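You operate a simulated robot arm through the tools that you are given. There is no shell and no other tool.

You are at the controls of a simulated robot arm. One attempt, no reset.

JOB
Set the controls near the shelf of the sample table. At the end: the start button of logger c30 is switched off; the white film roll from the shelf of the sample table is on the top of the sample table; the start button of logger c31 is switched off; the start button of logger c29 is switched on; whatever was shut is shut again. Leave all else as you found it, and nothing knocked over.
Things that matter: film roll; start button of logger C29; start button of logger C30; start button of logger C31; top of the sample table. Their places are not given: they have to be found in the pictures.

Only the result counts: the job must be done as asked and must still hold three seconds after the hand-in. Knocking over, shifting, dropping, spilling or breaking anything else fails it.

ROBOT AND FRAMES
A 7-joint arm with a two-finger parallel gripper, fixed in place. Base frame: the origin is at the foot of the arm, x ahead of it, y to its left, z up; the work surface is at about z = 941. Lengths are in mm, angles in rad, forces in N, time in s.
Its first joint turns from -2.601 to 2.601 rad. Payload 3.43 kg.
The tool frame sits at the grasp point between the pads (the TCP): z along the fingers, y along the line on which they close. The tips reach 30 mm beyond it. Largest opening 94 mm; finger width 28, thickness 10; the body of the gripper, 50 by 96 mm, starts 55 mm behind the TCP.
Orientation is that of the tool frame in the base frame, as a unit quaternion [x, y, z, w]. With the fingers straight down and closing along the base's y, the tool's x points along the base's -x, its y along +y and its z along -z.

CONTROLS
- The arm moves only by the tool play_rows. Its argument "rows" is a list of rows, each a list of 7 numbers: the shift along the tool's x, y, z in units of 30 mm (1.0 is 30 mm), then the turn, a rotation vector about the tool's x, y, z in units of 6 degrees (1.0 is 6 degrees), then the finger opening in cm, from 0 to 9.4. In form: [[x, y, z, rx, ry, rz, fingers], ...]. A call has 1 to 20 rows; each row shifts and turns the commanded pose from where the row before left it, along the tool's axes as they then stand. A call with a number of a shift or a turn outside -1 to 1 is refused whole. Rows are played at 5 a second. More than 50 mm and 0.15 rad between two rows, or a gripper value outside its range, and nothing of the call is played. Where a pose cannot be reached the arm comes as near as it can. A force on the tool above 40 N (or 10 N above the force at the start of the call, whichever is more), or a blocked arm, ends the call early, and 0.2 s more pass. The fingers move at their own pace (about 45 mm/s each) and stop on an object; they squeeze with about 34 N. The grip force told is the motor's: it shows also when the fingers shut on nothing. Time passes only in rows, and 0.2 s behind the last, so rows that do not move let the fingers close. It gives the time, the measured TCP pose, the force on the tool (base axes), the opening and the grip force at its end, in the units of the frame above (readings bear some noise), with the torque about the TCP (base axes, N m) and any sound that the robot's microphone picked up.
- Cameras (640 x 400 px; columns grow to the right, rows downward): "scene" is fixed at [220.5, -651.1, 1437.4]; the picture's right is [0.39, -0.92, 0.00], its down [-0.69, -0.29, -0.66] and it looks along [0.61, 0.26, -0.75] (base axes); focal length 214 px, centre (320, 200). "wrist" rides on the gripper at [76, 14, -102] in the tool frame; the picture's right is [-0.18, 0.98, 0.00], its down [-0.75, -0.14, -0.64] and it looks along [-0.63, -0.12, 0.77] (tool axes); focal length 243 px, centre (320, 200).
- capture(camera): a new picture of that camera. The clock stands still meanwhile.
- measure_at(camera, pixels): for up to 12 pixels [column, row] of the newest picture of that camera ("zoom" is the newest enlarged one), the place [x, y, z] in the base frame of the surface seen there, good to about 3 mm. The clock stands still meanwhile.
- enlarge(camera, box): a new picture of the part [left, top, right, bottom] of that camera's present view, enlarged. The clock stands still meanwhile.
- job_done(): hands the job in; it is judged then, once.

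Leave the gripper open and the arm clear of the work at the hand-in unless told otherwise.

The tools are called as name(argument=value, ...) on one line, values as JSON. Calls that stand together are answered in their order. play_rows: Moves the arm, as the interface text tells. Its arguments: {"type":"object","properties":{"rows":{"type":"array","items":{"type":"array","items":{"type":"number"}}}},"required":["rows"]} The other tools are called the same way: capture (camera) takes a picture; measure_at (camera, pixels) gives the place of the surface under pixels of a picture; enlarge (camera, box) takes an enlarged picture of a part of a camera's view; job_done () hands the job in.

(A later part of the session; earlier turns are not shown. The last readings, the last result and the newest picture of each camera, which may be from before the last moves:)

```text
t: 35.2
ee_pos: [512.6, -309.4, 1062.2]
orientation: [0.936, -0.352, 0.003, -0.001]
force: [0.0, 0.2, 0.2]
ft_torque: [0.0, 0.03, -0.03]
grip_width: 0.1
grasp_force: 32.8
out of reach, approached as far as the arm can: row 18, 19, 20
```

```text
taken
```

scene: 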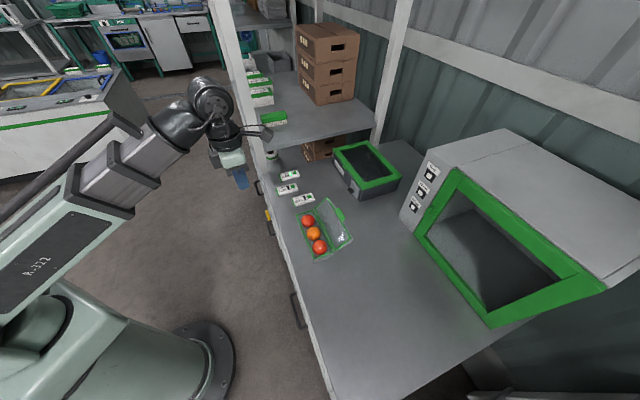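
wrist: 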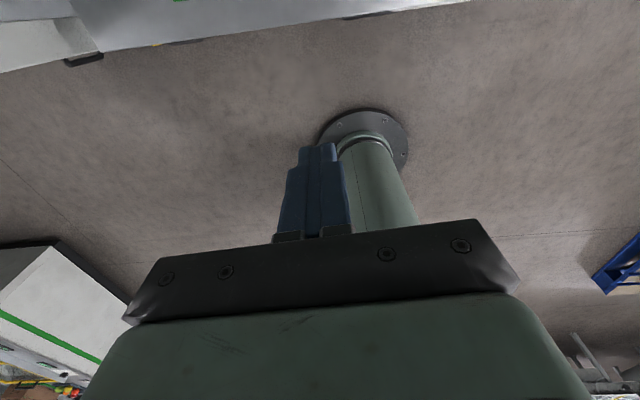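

The wrist hit a turning limit after 94° (tool x now points about −41°, i.e. nearly radially outward). Swinging to the left will ease it. I test the commanded frame with a small move along tool −y (60 mm).

play_rows(rows=[[0, -1, 0, 0, 0, 0, 0], [0, -1, 0, 0, 0, 0, 0], [0, 0, 0, 0, 0, 0, 0]])

```text
t: 36.0
ee_pos: [553.1, -262.9, 1062.2]
orientation: [0.936, -0.352, 0.004, 0.0]
force: [0.4, -0.3, 0.8]
ft_torque: [0.0, -0.03, -0.04]
grip_width: 0.0
grasp_force: 32.8
```

The frame follows the measured orientation. I continue swinging to about (590,−60) at the same height, keeping the radius near 590 to clear the post.

play_rows(rows=[[-0.504, -0.843, 0, 0, 0, 0, 0], [-0.504, -0.843, 0, 0, 0, 0, 0], [-0.504, -0.843, 0, 0, 0, 0, 0], [-0.504, -0.843, 0, 0, 0, 0, 0], [-0.504, -0.843, 0, 0, 0, 0, 0], [-0.504, -0.843, 0, 0, 0, 0, 0], [-0.504, -0.843, 0, 0, 0, 0, 0], [0, 0, 0, 0, 0, 0, 0]])

capture(camera="scene")

```text
t: 37.8
ee_pos: [589.3, -59.0, 1060.2]
orientation: [0.936, -0.352, 0.006, -0.001]
force: [-0.6, -0.1, -0.3]
ft_torque: [0.0, 0.02, 0.0]
grip_width: 0.2
grasp_force: 32.6
```

```text
taken
```

scene: 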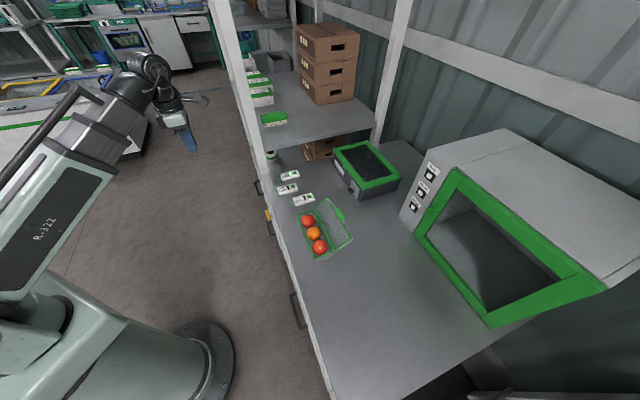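

Clear of the post. I move further left to about (560,190) and then turn the tool 45° more so that its camera side faces the rack's left end.

play_rows(rows=[[-0.775, -0.7, 0, 0, 0, 0, 0], [-0.775, -0.7, 0, 0, 0, 0, 0], [-0.775, -0.7, 0, 0, 0, 0, 0], [-0.775, -0.7, 0, 0, 0, 0, 0], [-0.775, -0.7, 0, 0, 0, 0, 0], [-0.775, -0.7, 0, 0, 0, 0, 0], [-0.775, -0.7, 0, 0, 0, 0, 0], [-0.775, -0.7, 0, 0, 0, 0, 0], [0, 0, 0, 0, 0, -0.75, 0], [0, 0, 0, 0, 0, -0.75, 0], [0, 0, 0, 0, 0, -0.75, 0], [0, 0, 0, 0, 0, -0.75, 0], [0, 0, 0, 0, 0, -0.75, 0], [0, 0, 0, 0, 0, -0.75, 0], [0, 0, 0, 0, 0, -0.75, 0], [0, 0, 0, 0, 0, -0.75, 0], [0, 0, 0, 0, 0, -0.75, 0], [0, 0, 0, 0, 0, 0, 0]])

capture(camera="scene")

```text
t: 41.6
ee_pos: [561.0, 188.1, 1056.8]
orientation: [1.0, -0.006, 0.003, 0.0]
force: [0.3, -0.4, -0.7]
ft_torque: [-0.01, 0.02, 0.0]
grip_width: 0.0
grasp_force: 33.5
out of reach, approached as far as the arm can: row 2
```

```text
taken
```

scene: 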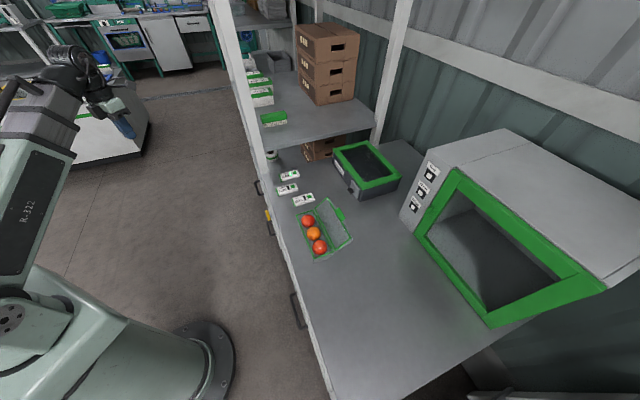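

The tool's x now points along base +x. I pitch the tool forward 60° (camera on top) while moving outward and slightly down, to about (777,188,937), to look at the lower shelf.

play_rows(rows=[[0.6, 0, 0.333, 0, 0.833, 0, 0], [0.569, 0, 0.383, 0, 0.833, 0, 0], [0.533, 0, 0.433, 0, 0.833, 0, 0], [0.493, 0, 0.477, 0, 0.833, 0, 0], [0.45, 0, 0.52, 0, 0.833, 0, 0], [0.403, 0, 0.557, 0, 0.833, 0, 0], [0.353, 0, 0.59, 0, 0.833, 0, 0], [0.3, 0, 0.617, 0, 0.833, 0, 0], [0.247, 0, 0.64, 0, 0.833, 0, 0], [0.19, 0, 0.66, 0, 0.833, 0, 0], [0.13, 0, 0.673, 0, 0.833, 0, 0], [0.07, 0, 0.683, 0, 0.833, 0, 0], [0, 0, 0, 0, 0, 0, 0]])

capture(camera="scene")

capture(camera="wrist")

```text
t: 44.4
ee_pos: [778.6, 186.0, 939.9]
orientation: [0.864, -0.005, 0.503, 0.003]
force: [0.6, -0.1, 0.0]
ft_torque: [-0.01, -0.01, 0.05]
grip_width: 0.4
grasp_force: 33.3
```

```text
taken
```

scene: 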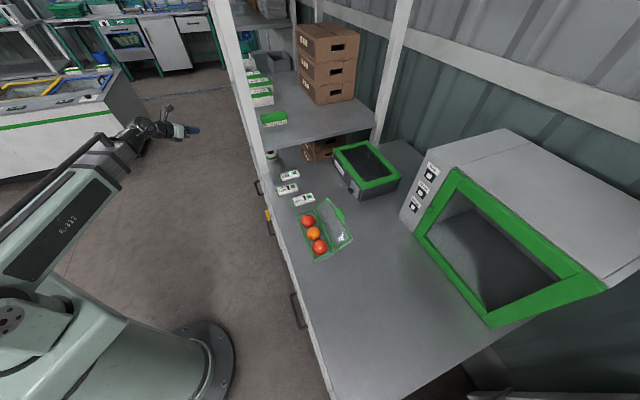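

```text
taken
```

wrist: 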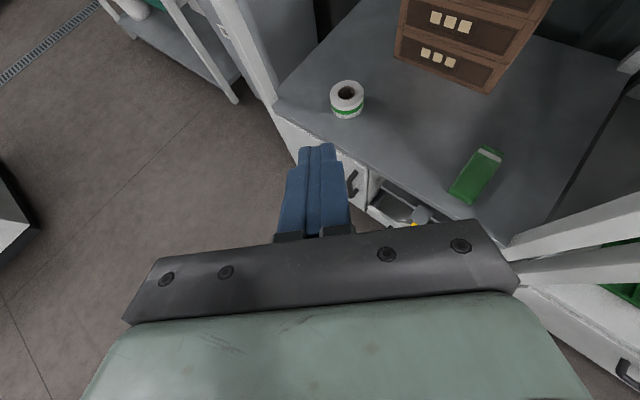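

Now I see the lower level well: the white roll at wrist pixel (347,97), the green book at (475,175), cartons, and a far-left post near (255,50). I'll enlarge and measure.

enlarge(camera="wrist", box=[240, 50, 480, 200])

measure_at(camera="wrist", pixels=[[347, 93], [331, 95], [363, 92], [347, 83], [347, 101], [348, 117], [332, 105], [363, 105], [255, 50], [275, 105], [285, 115], [400, 160]])

enlarge(camera="wrist", box=[320, 140, 480, 240])

```text
2.67 times, centred on (360, 125) of wrist
```

zoom: 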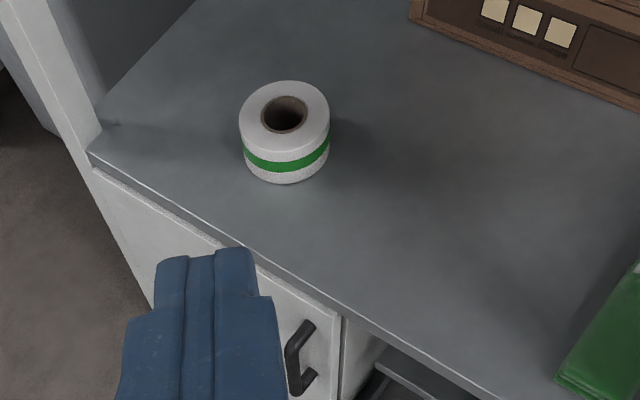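

```text
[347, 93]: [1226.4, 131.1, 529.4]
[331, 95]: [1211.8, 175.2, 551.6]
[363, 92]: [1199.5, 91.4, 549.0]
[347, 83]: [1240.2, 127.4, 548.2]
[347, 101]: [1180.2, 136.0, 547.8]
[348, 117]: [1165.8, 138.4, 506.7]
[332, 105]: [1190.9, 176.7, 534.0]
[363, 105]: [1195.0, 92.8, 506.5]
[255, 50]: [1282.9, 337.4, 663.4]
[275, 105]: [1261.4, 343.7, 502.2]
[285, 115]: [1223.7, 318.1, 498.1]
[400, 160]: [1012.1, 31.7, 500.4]
```

```text
4.00 times, centred on (400, 190) of wrist
```

zoom: 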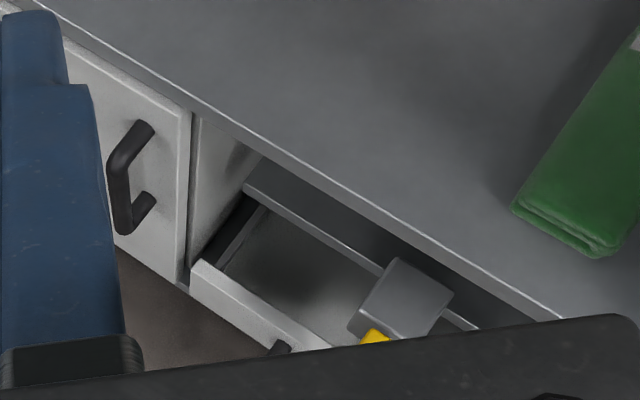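

The level at z=500 is the top of a low cabinet (with doors and a partly open drawer), and the z=950 level is above it. Before deciding, I want to see whether any film roll also stands on the 950 level, looking from the aisle side. I raise the tool by 250 mm and pitch it up to horizontal.

play_rows(rows=[[0.72, 0, -0.417, 0, 0, 0, 0], [0.72, 0, -0.417, 0, 0, 0, 0], [0.72, 0, -0.417, 0, 0, 0, 0], [0.72, 0, -0.417, 0, 0, 0, 0], [0.72, 0, -0.417, 0, 0, 0, 0], [0.72, 0, -0.417, 0, 0, 0, 0], [0.72, 0, -0.417, 0, 0, 0, 0], [0.72, 0, -0.417, 0, 0, 0, 0], [0.72, 0, -0.417, 0, 0, 0, 0], [0.72, 0, -0.417, 0, 0, 0, 0], [0, 0, 0, 0, 0.8, 0, 0], [0, 0, 0, 0, 0.8, 0, 0], [0, 0, 0, 0, 0.8, 0, 0], [0, 0, 0, 0, 0.8, 0, 0], [0, 0, 0, 0, 0.8, 0, 0], [0, 0, 0, 0, 0.8, 0, 0], [0, 0, 0, 0, 0, 0, 0]])

capture(camera="wrist")

capture(camera="scene")

```text
t: 48.0
ee_pos: [777.0, 186.5, 1188.5]
orientation: [0.711, -0.003, 0.703, 0.004]
force: [0.2, -0.8, 0.0]
ft_torque: [-0.03, 0.01, 0.01]
grip_width: 0.1
grasp_force: 33.3
```

```text
taken
```

wrist: 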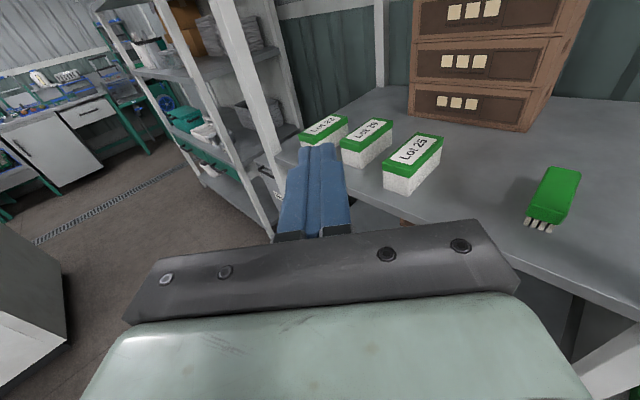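

```text
taken
```

scene: 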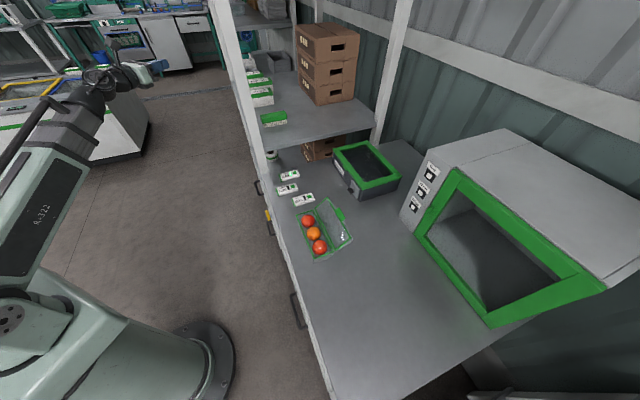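

The 950 level holds only Lot boxes, the brush and cartons; no other roll. So the white roll on the z=500 shelf is the one, and the top (z 950) is the goal. While I have this view, I measure the layout of the top: edges, brush, Lot boxes, cartons.

measure_at(camera="wrist", pixels=[[533, 228], [553, 232], [580, 175], [548, 168], [385, 190], [412, 196], [440, 150], [443, 137], [415, 110], [525, 130], [430, 220], [480, 150]])

measure_at(camera="wrist", pixels=[[380, 90], [240, 100], [365, 180], [500, 180], [470, 220], [500, 240], [560, 270], [640, 318], [345, 160], [390, 125], [300, 140], [280, 165]])

enlarge(camera="wrist", box=[270, 60, 640, 290])

```text
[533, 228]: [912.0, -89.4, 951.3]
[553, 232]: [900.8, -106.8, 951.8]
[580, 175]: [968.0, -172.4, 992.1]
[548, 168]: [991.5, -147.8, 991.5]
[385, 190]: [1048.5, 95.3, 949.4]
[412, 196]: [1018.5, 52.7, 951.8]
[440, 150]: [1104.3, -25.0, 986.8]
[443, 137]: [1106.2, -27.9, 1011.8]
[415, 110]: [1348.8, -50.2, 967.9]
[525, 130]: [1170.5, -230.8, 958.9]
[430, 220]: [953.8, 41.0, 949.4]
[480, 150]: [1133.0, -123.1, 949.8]
```

```text
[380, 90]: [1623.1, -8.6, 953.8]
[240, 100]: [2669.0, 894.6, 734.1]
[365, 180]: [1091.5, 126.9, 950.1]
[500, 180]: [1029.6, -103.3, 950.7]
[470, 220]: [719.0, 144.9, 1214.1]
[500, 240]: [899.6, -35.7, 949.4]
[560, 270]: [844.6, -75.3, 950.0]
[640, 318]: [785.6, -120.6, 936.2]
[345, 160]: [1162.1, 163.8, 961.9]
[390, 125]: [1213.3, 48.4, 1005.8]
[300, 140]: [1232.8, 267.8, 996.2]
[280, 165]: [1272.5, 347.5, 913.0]
```

```text
1.73 times, centred on (455, 175) of wrist
```

zoom: 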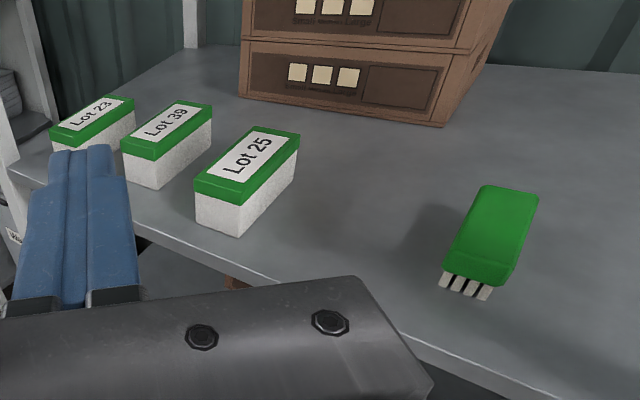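

Layout of the top: front edge at about n=631 (measured along the inward normal), brush at v 565–620, Lot 25 at v 774–825, cartons from n=975. A free strip of about 150 mm lies between brush and Lot 25, centred at about (1015,−50). Now I go down in the aisle toward the roll's height: to about (850,133,700), fingers opening.

play_rows(rows=[[-0.96, 0.104, 0.137, 0, 0, 0, 9.4], [-0.96, 0.104, 0.137, 0, 0, 0, 9.4], [-0.96, 0.104, 0.137, 0, 0, 0, 9.4], [-0.96, 0.104, 0.137, 0, 0, 0, 9.4], [-0.96, 0.104, 0.137, 0, 0, 0, 9.4], [-0.96, 0.104, 0.137, 0, 0, 0, 9.4], [-0.96, 0.104, 0.137, 0, 0, 0, 9.4], [-0.96, 0.104, 0.137, 0, 0, 0, 9.4], [-0.96, 0.104, 0.137, 0, 0, 0, 9.4], [-0.96, 0.104, 0.137, 0, 0, 0, 9.4], [-0.96, 0.104, 0.137, 0, 0, 0, 9.4], [-0.96, 0.104, 0.137, 0, 0, 0, 9.4], [0, 0, 0, 0, 0, 0, 9.4]])

capture(camera="scene")

capture(camera="wrist")

```text
t: 50.8
ee_pos: [821.6, 148.9, 841.3]
orientation: [0.712, -0.005, 0.702, 0.005]
force: [-0.7, -0.4, 0.5]
ft_torque: [-0.01, -0.01, 0.0]
grip_width: 93.8
grasp_force: 0.0
```

```text
taken
```

scene: 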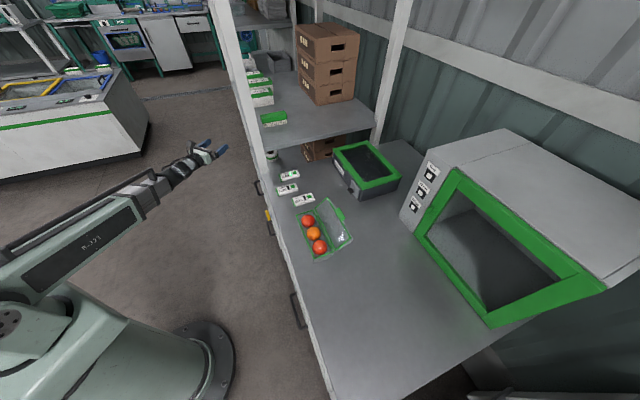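

```text
taken
```

wrist: 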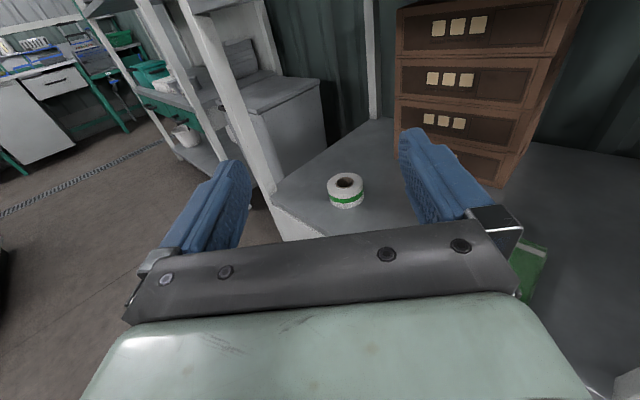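

The roll is visible at (345,190). I continue down to about z 640 and pitch the tool to 20° below horizontal.

play_rows(rows=[[-0.9, 0.07, 0, 0, 0, 0, 9.4], [-0.9, 0.07, 0, 0, 0, 0, 9.4], [-0.9, 0.07, 0, 0, 0, 0, 9.4], [-0.9, 0.07, 0, 0, 0, 0, 9.4], [-0.9, 0.07, 0, 0, 0, 0, 9.4], [-0.9, 0.07, 0, 0, 0, 0, 9.4], [-0.9, 0.07, 0, 0, 0, 0, 9.4], [0, 0, 0, 0, -0.8, 0, 9.4], [0, 0, 0, 0, -0.8, 0, 9.4], [0, 0, 0, 0, -0.8, 0, 9.4], [0, 0, 0, 0, -0.8, 0, 9.4], [0, 0, 0, 0, 0, 0, 9.4]])

capture(camera="scene")

capture(camera="wrist")

```text
t: 53.4
ee_pos: [818.3, 132.9, 653.2]
orientation: [0.82, -0.005, 0.573, 0.004]
force: [-0.3, -0.6, 0.2]
ft_torque: [0.0, 0.0, 0.0]
grip_width: 94.1
grasp_force: 0.1
```

```text
taken
```

scene: 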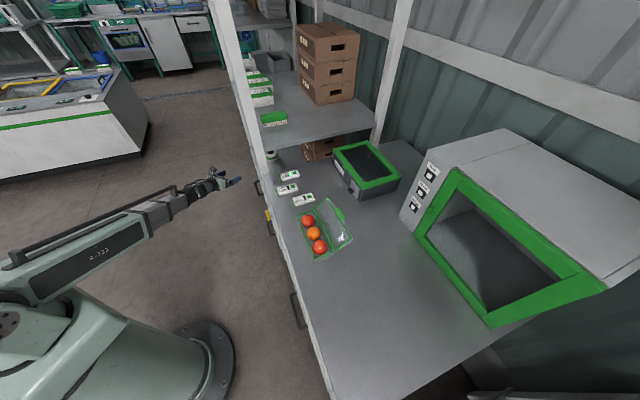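

```text
taken
```

wrist: 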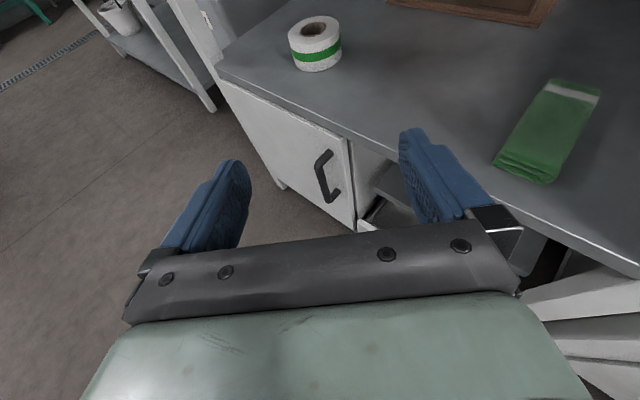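

The roll is at wrist pixel (315,43). I enlarge it and measure its rim to get the centre and diameter.

enlarge(camera="wrist", box=[275, 5, 355, 55])

```text
8.00 times, centred on (315, 30) of wrist
```

zoom: 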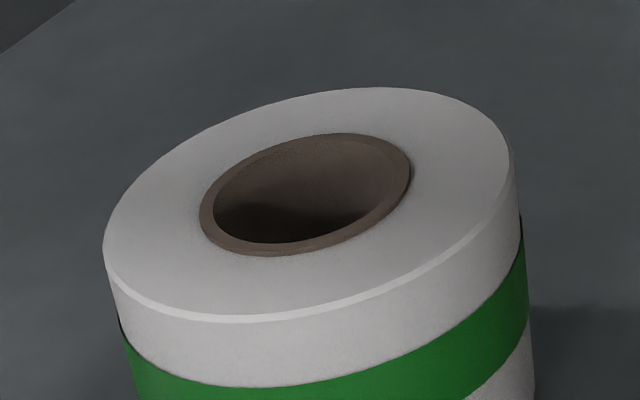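

measure_at(camera="zoom", pixels=[[112, 240], [500, 150], [380, 92], [230, 312], [150, 180], [440, 250], [150, 290], [480, 120], [210, 220], [400, 165], [330, 138], [270, 250]])

measure_at(camera="wrist", pixels=[[292, 55], [300, 65], [315, 69], [328, 65], [339, 57], [315, 80], [350, 90], [280, 60], [345, 60], [240, 85], [330, 125], [400, 150]])

```text
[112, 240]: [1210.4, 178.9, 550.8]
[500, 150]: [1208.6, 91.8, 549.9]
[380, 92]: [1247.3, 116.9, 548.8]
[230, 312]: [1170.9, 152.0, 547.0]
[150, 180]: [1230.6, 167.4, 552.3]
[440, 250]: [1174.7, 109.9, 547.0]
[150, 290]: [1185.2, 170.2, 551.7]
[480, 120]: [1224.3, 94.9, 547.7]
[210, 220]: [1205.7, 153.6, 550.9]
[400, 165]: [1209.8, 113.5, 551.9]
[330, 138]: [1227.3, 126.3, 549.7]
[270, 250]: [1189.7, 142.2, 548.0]
```

```text
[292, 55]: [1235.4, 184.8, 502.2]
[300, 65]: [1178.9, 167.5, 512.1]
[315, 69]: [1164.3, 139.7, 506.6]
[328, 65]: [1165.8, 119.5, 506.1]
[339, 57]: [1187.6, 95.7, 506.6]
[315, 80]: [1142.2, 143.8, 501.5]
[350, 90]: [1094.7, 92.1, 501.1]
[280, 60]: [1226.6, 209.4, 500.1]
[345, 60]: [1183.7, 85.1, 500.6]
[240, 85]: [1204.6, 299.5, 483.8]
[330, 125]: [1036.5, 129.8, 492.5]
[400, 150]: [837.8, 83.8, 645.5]
```

The roll's centre is about (1207,134.5), diameter about 88 mm, z from 500.5 to 550. The fingers open 94 mm, so about 3 mm to spare on each side. I move to a pre-grasp point about 110 mm back along the approach line: (1102,136,568).

play_rows(rows=[[0.052, -0.02, 0.896, 0, 0, 0, 9.4], [0.052, -0.02, 0.896, 0, 0, 0, 9.4], [0.052, -0.02, 0.896, 0, 0, 0, 9.4], [0.052, -0.02, 0.896, 0, 0, 0, 9.4], [0.052, -0.02, 0.896, 0, 0, 0, 9.4], [0.052, -0.02, 0.896, 0, 0, 0, 9.4], [0.052, -0.02, 0.896, 0, 0, 0, 9.4], [0.052, -0.02, 0.896, 0, 0, 0, 9.4], [0.052, -0.02, 0.896, 0, 0, 0, 9.4], [0.052, -0.02, 0.896, 0, 0, 0, 9.4], [0.052, -0.02, 0.896, 0, 0, 0, 9.4], [0, 0, 0, 0, 0, 0, 9.4]])

capture(camera="wrist")

capture(camera="scene")

```text
t: 56.0
ee_pos: [1100.5, 137.1, 568.2]
orientation: [0.82, -0.005, 0.573, 0.004]
force: [-0.7, 0.6, 0.5]
ft_torque: [0.05, 0.0, 0.0]
grip_width: 93.9
grasp_force: 0.0
```

```text
taken
```

wrist: 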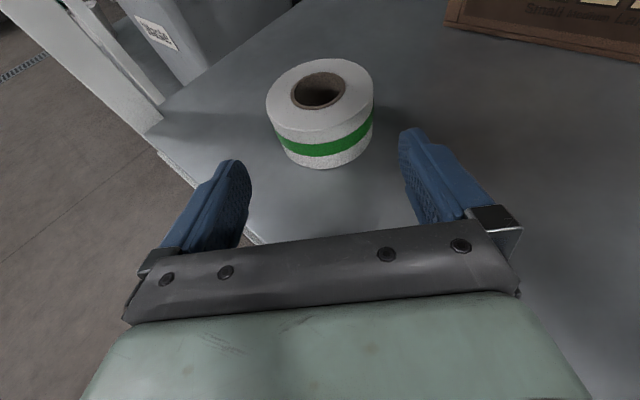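

```text
taken
```

scene: 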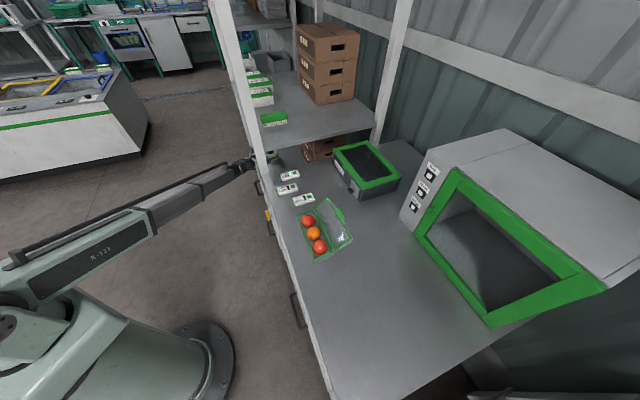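

The pre-grasp point is reached. The roll is between the finger lines at wrist pixel (320,110). I measure its rim again from close up.

measure_at(camera="wrist", pixels=[[270, 102], [371, 85], [330, 61], [310, 131], [285, 78], [360, 115], [293, 95], [344, 85], [322, 74], [316, 107], [280, 122], [355, 70]])

measure_at(camera="wrist", pixels=[[240, 175], [248, 180], [402, 140], [415, 190], [238, 215], [408, 135], [320, 165], [330, 166]])

```text
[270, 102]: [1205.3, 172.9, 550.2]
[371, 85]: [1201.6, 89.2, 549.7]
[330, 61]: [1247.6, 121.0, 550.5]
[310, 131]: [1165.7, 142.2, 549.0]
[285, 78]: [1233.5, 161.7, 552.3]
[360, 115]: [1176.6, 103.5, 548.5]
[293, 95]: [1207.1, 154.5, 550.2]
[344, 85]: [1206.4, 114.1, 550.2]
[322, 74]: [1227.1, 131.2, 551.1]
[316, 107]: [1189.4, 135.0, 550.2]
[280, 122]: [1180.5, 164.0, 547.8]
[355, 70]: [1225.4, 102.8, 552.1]
```

```text
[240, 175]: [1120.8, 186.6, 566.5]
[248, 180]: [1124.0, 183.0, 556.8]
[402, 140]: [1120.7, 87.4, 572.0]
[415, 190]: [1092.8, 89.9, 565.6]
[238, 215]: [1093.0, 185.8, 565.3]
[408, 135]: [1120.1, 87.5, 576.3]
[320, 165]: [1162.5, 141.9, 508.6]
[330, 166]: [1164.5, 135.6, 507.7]
```

The roll's centre averages (1206.5,133.5); the finger middle is at y=137. I shift 2.2 mm toward −y and advance 50 mm slowly along the tool axis.

play_rows(rows=[[0, 0.075, 0, 0, 0, 0, 9.4], [0, 0, 0.333, 0, 0, 0, 9.4], [0, 0, 0.333, 0, 0, 0, 9.4], [0, 0, 0.333, 0, 0, 0, 9.4], [0, 0, 0.333, 0, 0, 0, 9.4], [0, 0, 0.333, 0, 0, 0, 9.4], [0, 0, 0, 0, 0, 0, 9.4]])

capture(camera="wrist")

```text
t: 57.6
ee_pos: [1148.6, 132.8, 550.6]
orientation: [0.82, -0.004, 0.573, 0.003]
force: [0.3, 0.2, -0.4]
ft_torque: [-0.01, -0.01, -0.02]
grip_width: 94.0
grasp_force: 0.0
```

```text
taken
```

wrist: 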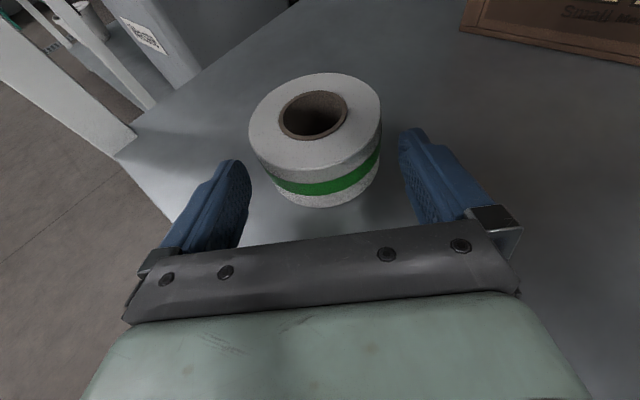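

The view shows the roll at (315,130) centred between the fingers. I measure once more before the last 57 mm.

measure_at(camera="wrist", pixels=[[252, 130], [379, 110], [283, 120], [346, 108], [320, 92], [306, 136], [325, 76], [300, 165], [243, 200], [418, 195], [265, 100], [372, 140]])

```text
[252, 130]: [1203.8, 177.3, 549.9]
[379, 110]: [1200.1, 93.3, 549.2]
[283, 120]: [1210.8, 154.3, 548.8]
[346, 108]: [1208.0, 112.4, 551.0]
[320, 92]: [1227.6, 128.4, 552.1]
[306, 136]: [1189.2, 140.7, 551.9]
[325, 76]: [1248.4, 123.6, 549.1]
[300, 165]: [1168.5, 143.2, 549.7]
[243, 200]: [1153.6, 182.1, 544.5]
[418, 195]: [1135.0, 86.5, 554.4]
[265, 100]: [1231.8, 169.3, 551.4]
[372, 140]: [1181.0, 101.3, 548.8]
```

Finger middle and roll middle agree (y about 134.4). I advance the last 59 mm slowly.

play_rows(rows=[[0, 0, 0.245, 0, 0, 0, 9.4], [0, 0, 0.245, 0, 0, 0, 9.4], [0, 0, 0.245, 0, 0, 0, 9.4], [0, 0, 0.245, 0, 0, 0, 9.4], [0, 0, 0.245, 0, 0, 0, 9.4], [0, 0, 0.245, 0, 0, 0, 9.4], [0, 0, 0.245, 0, 0, 0, 9.4], [0, 0, 0.245, 0, 0, 0, 9.4], [0, 0, 0, 0, 0, 0, 9.4]])

capture(camera="wrist")

```text
t: 59.6
ee_pos: [1203.2, 133.1, 531.2]
orientation: [0.82, -0.004, 0.573, 0.003]
force: [0.0, 0.5, -0.2]
ft_torque: [-0.03, 0.04, -0.05]
grip_width: 94.1
grasp_force: 0.0
```

```text
taken
```

wrist: 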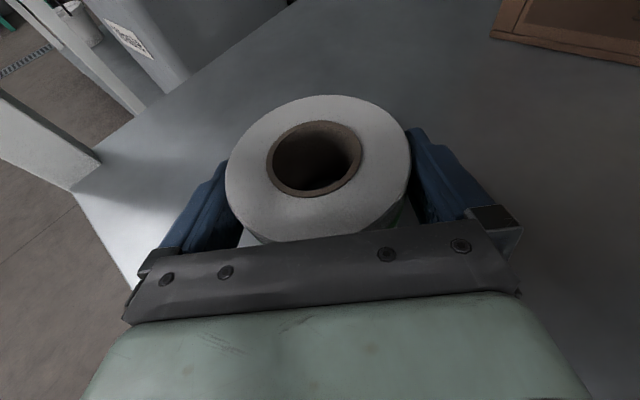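

The roll stands between the fingers without contact. I close the fingers (holding still) and watch opening and grip force.

play_rows(rows=[[0, 0, 0, 0, 0, 0, 8.0], [0, 0, 0, 0, 0, 0, 8.0], [0, 0, 0, 0, 0, 0, 8.0], [0, 0, 0, 0, 0, 0, 8.0]])

capture(camera="wrist")

```text
t: 60.6
ee_pos: [1204.0, 132.5, 531.1]
orientation: [0.819, -0.005, 0.574, 0.004]
force: [1.1, 0.1, -0.6]
ft_torque: [0.08, -0.02, -0.03]
grip_width: 92.4
grasp_force: 34.2
```

```text
taken
```

wrist: 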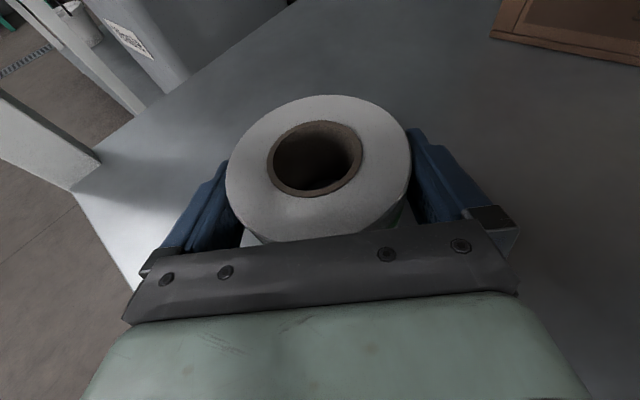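

The fingers hold the roll at 92.4 mm with 34 N. I lift it gently by 24 mm.

play_rows(rows=[[0.094, 0, -0.0345, 0, 0, 0, 7], [0.188, 0, -0.069, 0, 0, 0, 7], [0.188, 0, -0.069, 0, 0, 0, 7], [0.282, 0, -0.103, 0, 0, 0, 7], [0, 0, 0, 0, 0, 0, 7]])

capture(camera="wrist")

enlarge(camera="scene", box=[230, 120, 326, 180])

```text
t: 61.8
ee_pos: [1204.1, 134.1, 556.1]
orientation: [0.819, -0.003, 0.573, 0.003]
force: [-0.6, 0.3, -2.4]
ft_torque: [0.01, 0.01, 0.0]
grip_width: 92.2
grasp_force: 33.7
```

```text
taken
```

wrist: 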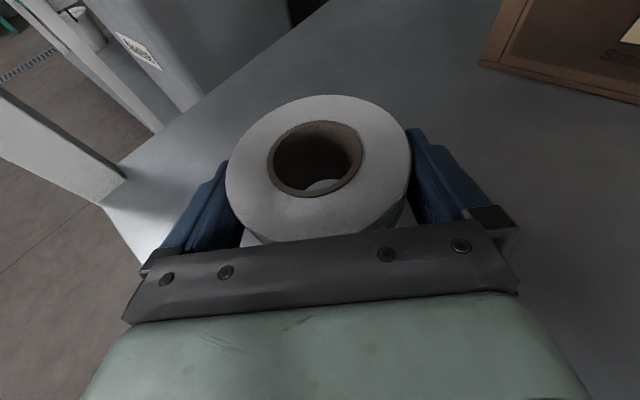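

```text
6.67 times, centred on (278, 150) of scene
```

zoom: 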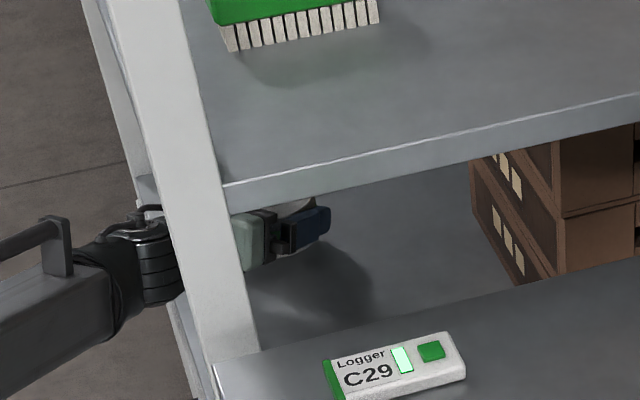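

The roll is lifted (about 2.4 N more weight). I retract it straight out into the aisle to about x 824, rising about 100 mm.

play_rows(rows=[[-0.044, 0, -0.46, 0, 0, 0, 7], [-0.088, 0, -0.933, 0, 0, 0, 7], [-0.088, 0, -0.933, 0, 0, 0, 7], [-0.088, 0, -0.933, 0, 0, 0, 7], [-0.088, 0, -0.933, 0, 0, 0, 7], [-0.088, 0, -0.933, 0, 0, 0, 7], [-0.088, 0, -0.933, 0, 0, 0, 7], [-0.088, 0, -0.933, 0, 0, 0, 7], [-0.088, 0, -0.933, 0, 0, 0, 7], [-0.088, 0, -0.933, 0, 0, 0, 7], [-0.088, 0, -0.933, 0, 0, 0, 7], [-0.088, 0, -0.933, 0, 0, 0, 7], [-0.088, 0, -0.933, 0, 0, 0, 7], [-0.088, 0, -0.933, 0, 0, 0, 7], [-0.044, 0, -0.46, 0, 0, 0, 7], [0, 0, 0, 0, 0, 0, 7]])

capture(camera="scene")

capture(camera="wrist")

```text
t: 65.2
ee_pos: [823.9, 138.2, 655.8]
orientation: [0.819, -0.005, 0.573, 0.004]
force: [-0.1, -0.3, -2.8]
ft_torque: [-0.01, 0.02, 0.0]
grip_width: 92.1
grasp_force: 33.9
```

```text
taken
```

scene: 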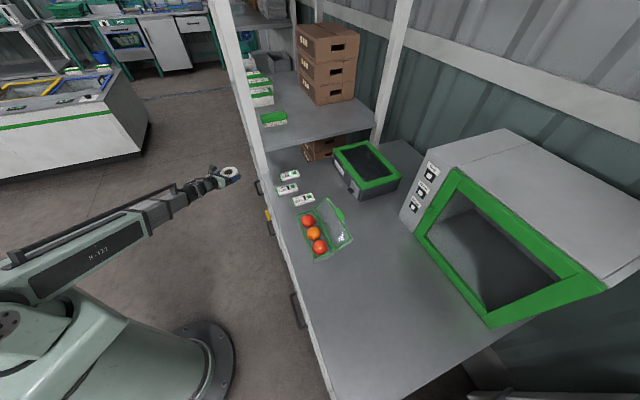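

```text
taken
```

wrist: 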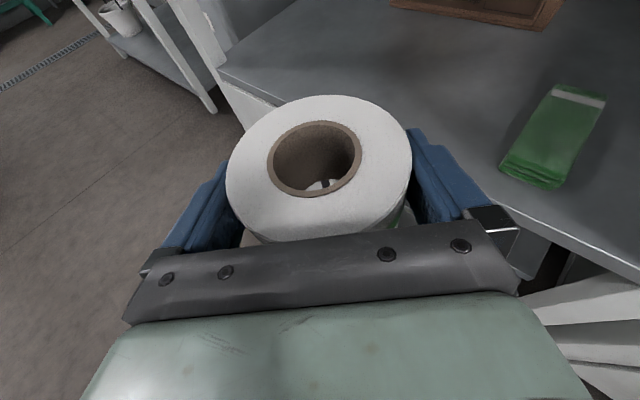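

The roll is held firmly. I raise it in the aisle by about 430 mm to TCP z about 1086.

play_rows(rows=[[0.42, 0, -0.155, 0, 0, 0, 7], [0.842, 0, -0.309, 0, 0, 0, 7], [0.842, 0, -0.309, 0, 0, 0, 7], [0.842, 0, -0.309, 0, 0, 0, 7], [0.842, 0, -0.309, 0, 0, 0, 7], [0.842, 0, -0.309, 0, 0, 0, 7], [0.842, 0, -0.309, 0, 0, 0, 7], [0.842, 0, -0.309, 0, 0, 0, 7], [0.842, 0, -0.309, 0, 0, 0, 7], [0.842, 0, -0.309, 0, 0, 0, 7], [0.842, 0, -0.309, 0, 0, 0, 7], [0.842, 0, -0.309, 0, 0, 0, 7], [0.842, 0, -0.309, 0, 0, 0, 7], [0.842, 0, -0.309, 0, 0, 0, 7], [0.842, 0, -0.309, 0, 0, 0, 7], [0.842, 0, -0.309, 0, 0, 0, 7], [0.42, 0, -0.155, 0, 0, 0, 7], [0, 0, 0, 0, 0, 0, 7]])

capture(camera="scene")

```text
t: 69.0
ee_pos: [819.8, 138.0, 1085.8]
orientation: [0.819, -0.005, 0.573, 0.004]
force: [-0.3, -0.1, -3.3]
ft_torque: [0.02, 0.02, 0.01]
grip_width: 92.3
grasp_force: 33.8
```

```text
taken
```

scene: 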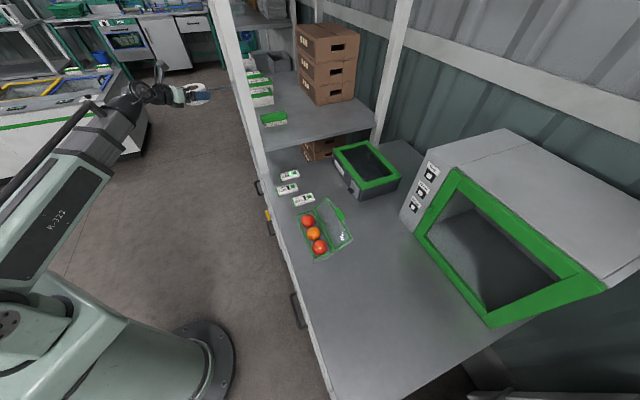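

The roll is above the top's height, still in the aisle. Now I turn the tool 45° clockwise about the vertical so that it points straight into the rack.

play_rows(rows=[[0, 0, 0, -0.705, 0, 0.259, 7], [0, 0, 0, -0.705, 0, 0.259, 7], [0, 0, 0, -0.705, 0, 0.259, 7], [0, 0, 0, -0.705, 0, 0.259, 7], [0, 0, 0, -0.705, 0, 0.259, 7], [0, 0, 0, -0.705, 0, 0.259, 7], [0, 0, 0, -0.705, 0, 0.259, 7], [0, 0, 0, -0.705, 0, 0.259, 7], [0, 0, 0, -0.705, 0, 0.259, 7], [0, 0, 0, -0.705, 0, 0.259, 7], [0, 0, 0, 0, 0, 0, 7]])

capture(camera="scene")

capture(camera="wrist")

```text
t: 71.4
ee_pos: [820.9, 137.1, 1087.6]
orientation: [0.754, -0.321, 0.528, 0.224]
force: [-0.7, 0.1, -1.9]
ft_torque: [0.0, -0.01, -0.01]
grip_width: 91.9
grasp_force: 34.2
```

```text
taken
```

scene: 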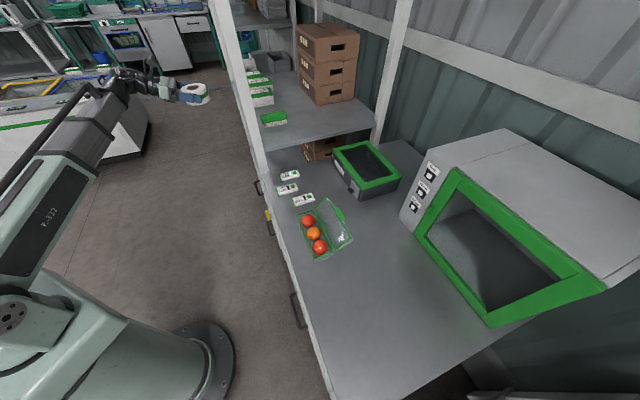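

```text
taken
```

wrist: 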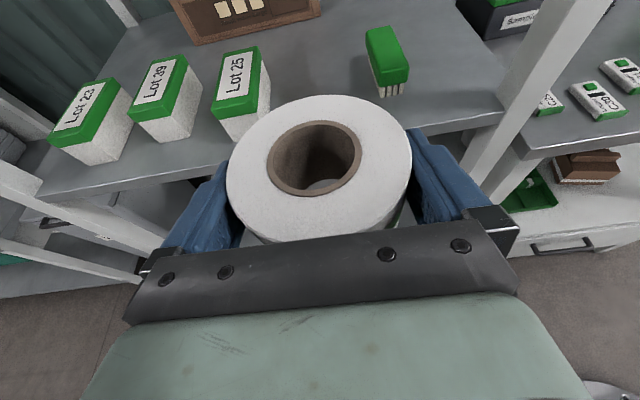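

In this view, under the bench with the loggers (right of the post), I notice something at (525,190) and (585,165): a compartment or open drawer. I'll enlarge that before placing.

enlarge(camera="wrist", box=[480, 60, 640, 260])

measure_at(camera="wrist", pixels=[[525, 200], [585, 170], [605, 200], [560, 247], [600, 120], [560, 150], [630, 150], [560, 50], [580, 215], [540, 180]])

```text
2.00 times, centred on (560, 160) of wrist
```

zoom: 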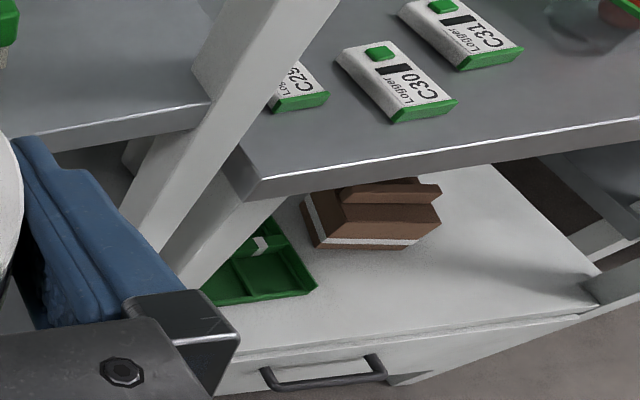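

```text
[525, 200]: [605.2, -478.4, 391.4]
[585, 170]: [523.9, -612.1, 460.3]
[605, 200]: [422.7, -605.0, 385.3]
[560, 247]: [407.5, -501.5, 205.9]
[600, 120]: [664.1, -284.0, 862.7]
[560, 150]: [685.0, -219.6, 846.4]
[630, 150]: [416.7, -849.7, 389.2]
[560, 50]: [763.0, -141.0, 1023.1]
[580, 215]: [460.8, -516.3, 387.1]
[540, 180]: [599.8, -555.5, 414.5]
```

The bench with the loggers also has an undershelf (z about 387), which I will inspect afterwards for any other roll. First I carry this roll straight in over the free strip of the rack's top, to about (1015,−50) with the roll's underside at about 1056, above the Lot boxes (1012).

play_rows(rows=[[0.154, -0.016, 0.422, 0, 0, 0, 7], [0.308, -0.032, 0.845, 0, 0, 0, 7], [0.308, -0.032, 0.845, 0, 0, 0, 7], [0.308, -0.032, 0.845, 0, 0, 0, 7], [0.308, -0.032, 0.845, 0, 0, 0, 7], [0.308, -0.032, 0.845, 0, 0, 0, 7], [0.308, -0.032, 0.845, 0, 0, 0, 7], [0.308, -0.032, 0.845, 0, 0, 0, 7], [0.308, -0.032, 0.845, 0, 0, 0, 7], [0.308, -0.032, 0.845, 0, 0, 0, 7], [0.154, -0.016, 0.422, 0, 0, 0, 7], [0, 0, 0, 0, 0, 0, 7]])

capture(camera="wrist")

capture(camera="scene")

```text
t: 74.0
ee_pos: [1015.5, -48.7, 1085.9]
orientation: [0.755, -0.319, 0.528, 0.223]
force: [0.1, -0.4, -2.1]
ft_torque: [-0.02, 0.03, 0.0]
grip_width: 92.0
grasp_force: 33.5
```

```text
taken
```

wrist: 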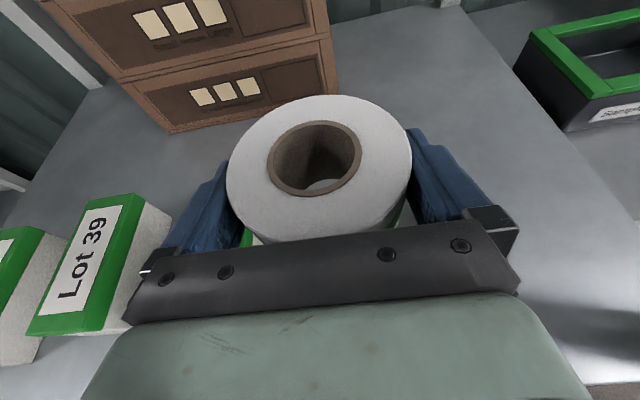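

```text
taken
```

scene: 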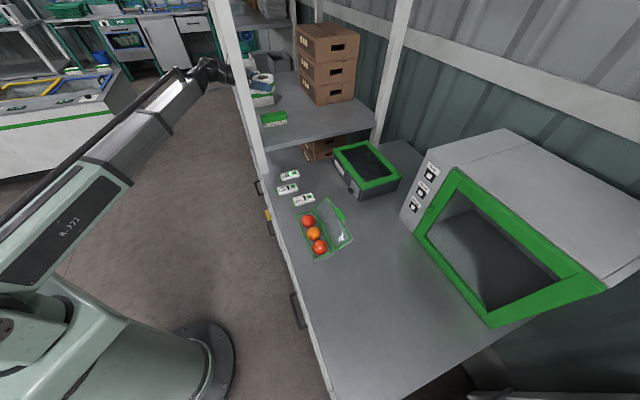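

I check the surroundings of the drop point: enlarge the scene there, and measure what the green spots next to the roll are.

enlarge(camera="scene", box=[230, 60, 326, 140])

measure_at(camera="wrist", pixels=[[246, 237], [240, 240], [398, 218], [125, 320], [140, 200], [170, 215], [165, 260], [232, 175], [420, 190], [560, 300], [600, 340], [105, 120]])

```text
5.00 times, centred on (278, 100) of scene
```

zoom: 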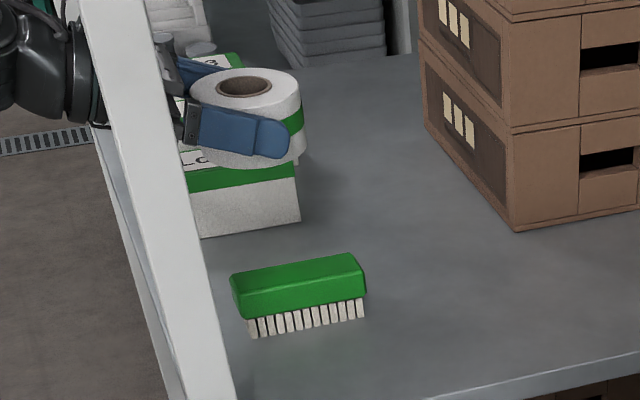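

```text
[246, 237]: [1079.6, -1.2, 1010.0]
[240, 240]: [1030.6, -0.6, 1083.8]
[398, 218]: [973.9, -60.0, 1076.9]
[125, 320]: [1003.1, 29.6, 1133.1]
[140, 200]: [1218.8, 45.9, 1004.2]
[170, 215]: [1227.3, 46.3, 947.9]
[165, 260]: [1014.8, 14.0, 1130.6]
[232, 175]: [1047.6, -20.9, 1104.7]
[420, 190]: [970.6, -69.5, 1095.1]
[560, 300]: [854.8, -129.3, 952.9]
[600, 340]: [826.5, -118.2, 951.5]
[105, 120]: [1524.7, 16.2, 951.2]
```

Lot 25's near side is at v about 776 and the fingers' outer side at about 756, so there is about 18 mm of room on each side. I lower the roll by 95 mm to TCP z about 991.

play_rows(rows=[[-0.25, 0, 0.0905, 0, 0, 0, 7], [-0.496, 0, 0.181, 0, 0, 0, 7], [-0.496, 0, 0.181, 0, 0, 0, 7], [-0.496, 0, 0.181, 0, 0, 0, 7], [-0.496, 0, 0.181, 0, 0, 0, 7], [-0.496, 0, 0.181, 0, 0, 0, 7], [-0.25, 0, 0.0905, 0, 0, 0, 7], [0, 0, 0, 0, 0, 0, 7]])

capture(camera="wrist")

enlarge(camera="scene", box=[230, 60, 326, 140])

```text
t: 75.8
ee_pos: [1017.2, -46.4, 990.5]
orientation: [0.754, -0.319, 0.529, 0.223]
force: [0.6, 0.4, -2.9]
ft_torque: [-0.04, 0.02, 0.01]
grip_width: 92.2
grasp_force: 34.2
```

```text
taken
```

wrist: 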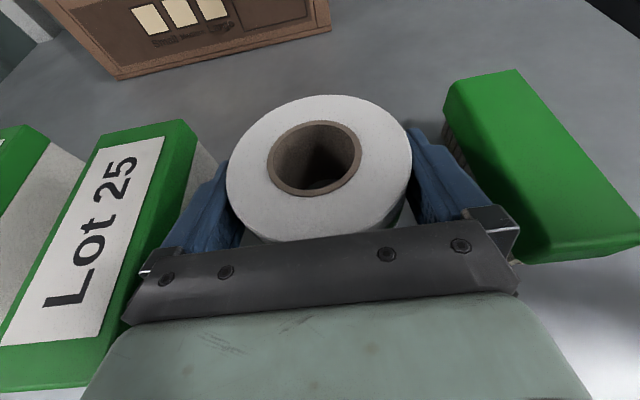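

```text
5.00 times, centred on (278, 100) of scene
```

zoom: 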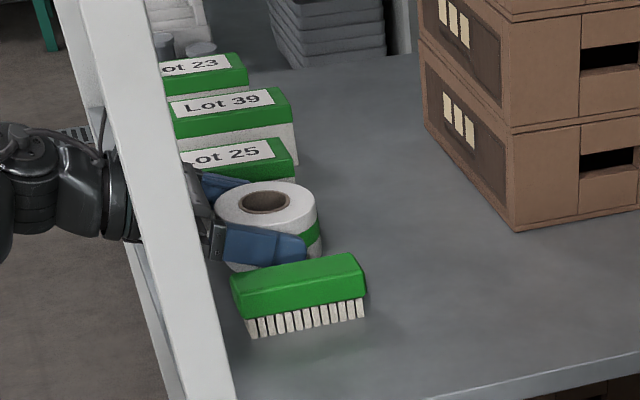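

It looks close on both sides. I measure the clearances to the brush's and Lot 25's edges before the last centimetre.

measure_at(camera="wrist", pixels=[[527, 258], [447, 95], [448, 130], [470, 155], [518, 228], [512, 245], [195, 130], [210, 150], [150, 270], [125, 315], [190, 200], [480, 200]])

```text
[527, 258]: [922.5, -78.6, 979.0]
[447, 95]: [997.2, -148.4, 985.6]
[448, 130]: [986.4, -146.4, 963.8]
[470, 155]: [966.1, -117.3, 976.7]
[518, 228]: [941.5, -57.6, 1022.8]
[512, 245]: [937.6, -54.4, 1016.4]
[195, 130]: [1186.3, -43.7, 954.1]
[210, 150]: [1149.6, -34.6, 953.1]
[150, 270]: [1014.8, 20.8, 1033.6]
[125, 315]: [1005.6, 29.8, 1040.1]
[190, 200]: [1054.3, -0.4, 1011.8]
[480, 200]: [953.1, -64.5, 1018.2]
```

There are about 15 mm to Lot 25 and 26 mm to the brush; I shift 4 mm toward the brush and lower the roll in small steps until it touches down.

play_rows(rows=[[-0.094, 0.07, 0.0343, 0, 0, 0, 7], [-0.094, 0.07, 0.0343, 0, 0, 0, 7], [-0.031, 0, 0.0114, 0, 0, 0, 7], [-0.031, 0, 0.0114, 0, 0, 0, 7], [0, 0, 0, 0, 0, 0, 7]])

```text
t: 77.0
ee_pos: [1014.8, -49.6, 983.0]
orientation: [0.755, -0.318, 0.529, 0.222]
force: [0.8, 0.0, -1.6]
ft_torque: [0.04, 0.02, 0.0]
grip_width: 92.2
grasp_force: 33.6
```

Not yet touching (force still about −2 N). I continue in 0.7 mm steps.

play_rows(rows=[[-0.022, 0, 0.008, 0, 0, 0, 7], [-0.022, 0, 0.008, 0, 0, 0, 7], [0, 0, 0, 0, 0, 0, 7]])

```text
t: 77.8
ee_pos: [1013.6, -49.7, 981.7]
orientation: [0.755, -0.319, 0.528, 0.222]
force: [0.9, 1.0, -0.6]
ft_torque: [0.0, 0.01, 0.02]
grip_width: 92.1
grasp_force: 34.5
```

play_rows(rows=[[-0.022, 0, 0.008, 0, 0, 0, 7], [0, 0, 0, 0, 0, 0, 7]])

```text
t: 78.4
ee_pos: [1012.9, -50.8, 982.1]
orientation: [0.754, -0.318, 0.53, 0.222]
force: [1.9, 1.2, 4.1]
ft_torque: [-0.16, 0.12, -0.01]
grip_width: 92.0
grasp_force: 33.9
```

The force now reads +4 N upward: the roll stands on the top. I open the fingers fully, holding still.

play_rows(rows=[[0, 0, 0, 0, 0, 0, 9.4], [0, 0, 0, 0, 0, 0, 9.4], [0, 0, 0, 0, 0, 0, 9.4]])

capture(camera="wrist")

enlarge(camera="scene", box=[240, 70, 320, 130])

```text
t: 79.2
ee_pos: [1013.6, -50.0, 980.2]
orientation: [0.755, -0.318, 0.529, 0.222]
force: [-0.8, -0.3, -0.8]
ft_torque: [0.02, -0.01, 0.03]
grip_width: 94.0
grasp_force: 0.0
```

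```text
taken
```

wrist: 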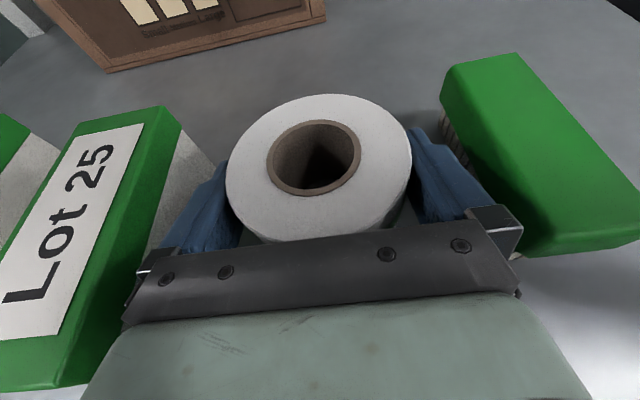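

```text
6.67 times, centred on (280, 100) of scene
```

zoom: 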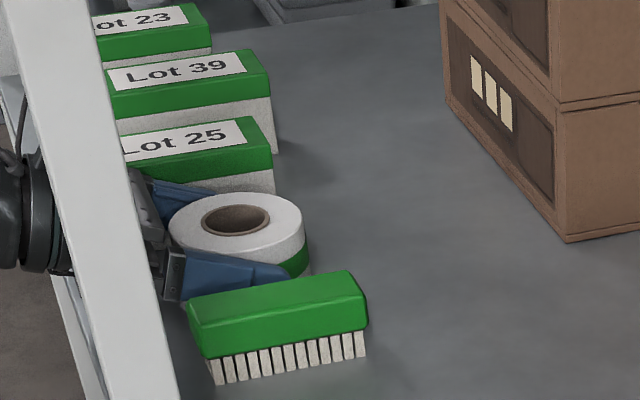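

Released (94.0 mm, no force). I back out slowly along the tool axis, first 24 mm, and check that the roll stays.

play_rows(rows=[[0, 0, -0.1, 0, 0, 0, 9.4], [0, 0, -0.2, 0, 0, 0, 9.4], [0, 0, -0.25, 0, 0, 0, 9.4], [0, 0, -0.25, 0, 0, 0, 9.4], [0, 0, 0, 0, 0, 0, 9.4]])

capture(camera="wrist")

enlarge(camera="scene", box=[240, 70, 320, 130])

```text
t: 80.4
ee_pos: [997.7, -33.9, 989.2]
orientation: [0.755, -0.319, 0.529, 0.222]
force: [0.3, 0.0, 0.6]
ft_torque: [-0.01, -0.02, 0.0]
grip_width: 93.8
grasp_force: 0.1
```

```text
taken
```

wrist: 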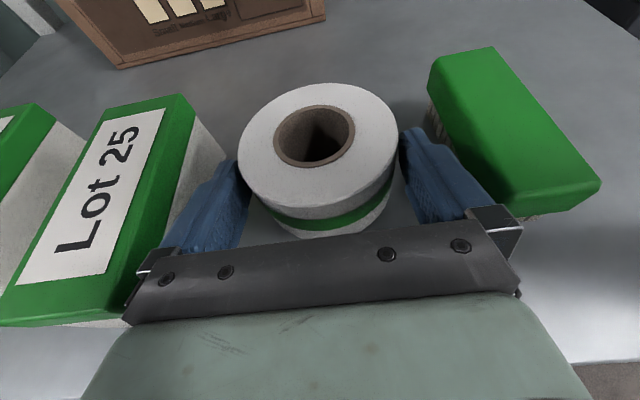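

```text
6.67 times, centred on (280, 100) of scene
```

zoom: 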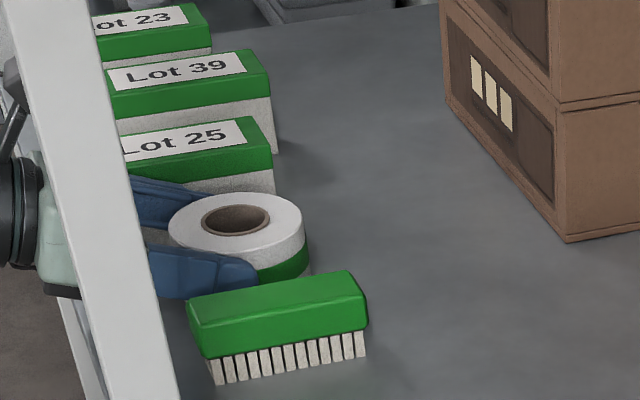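

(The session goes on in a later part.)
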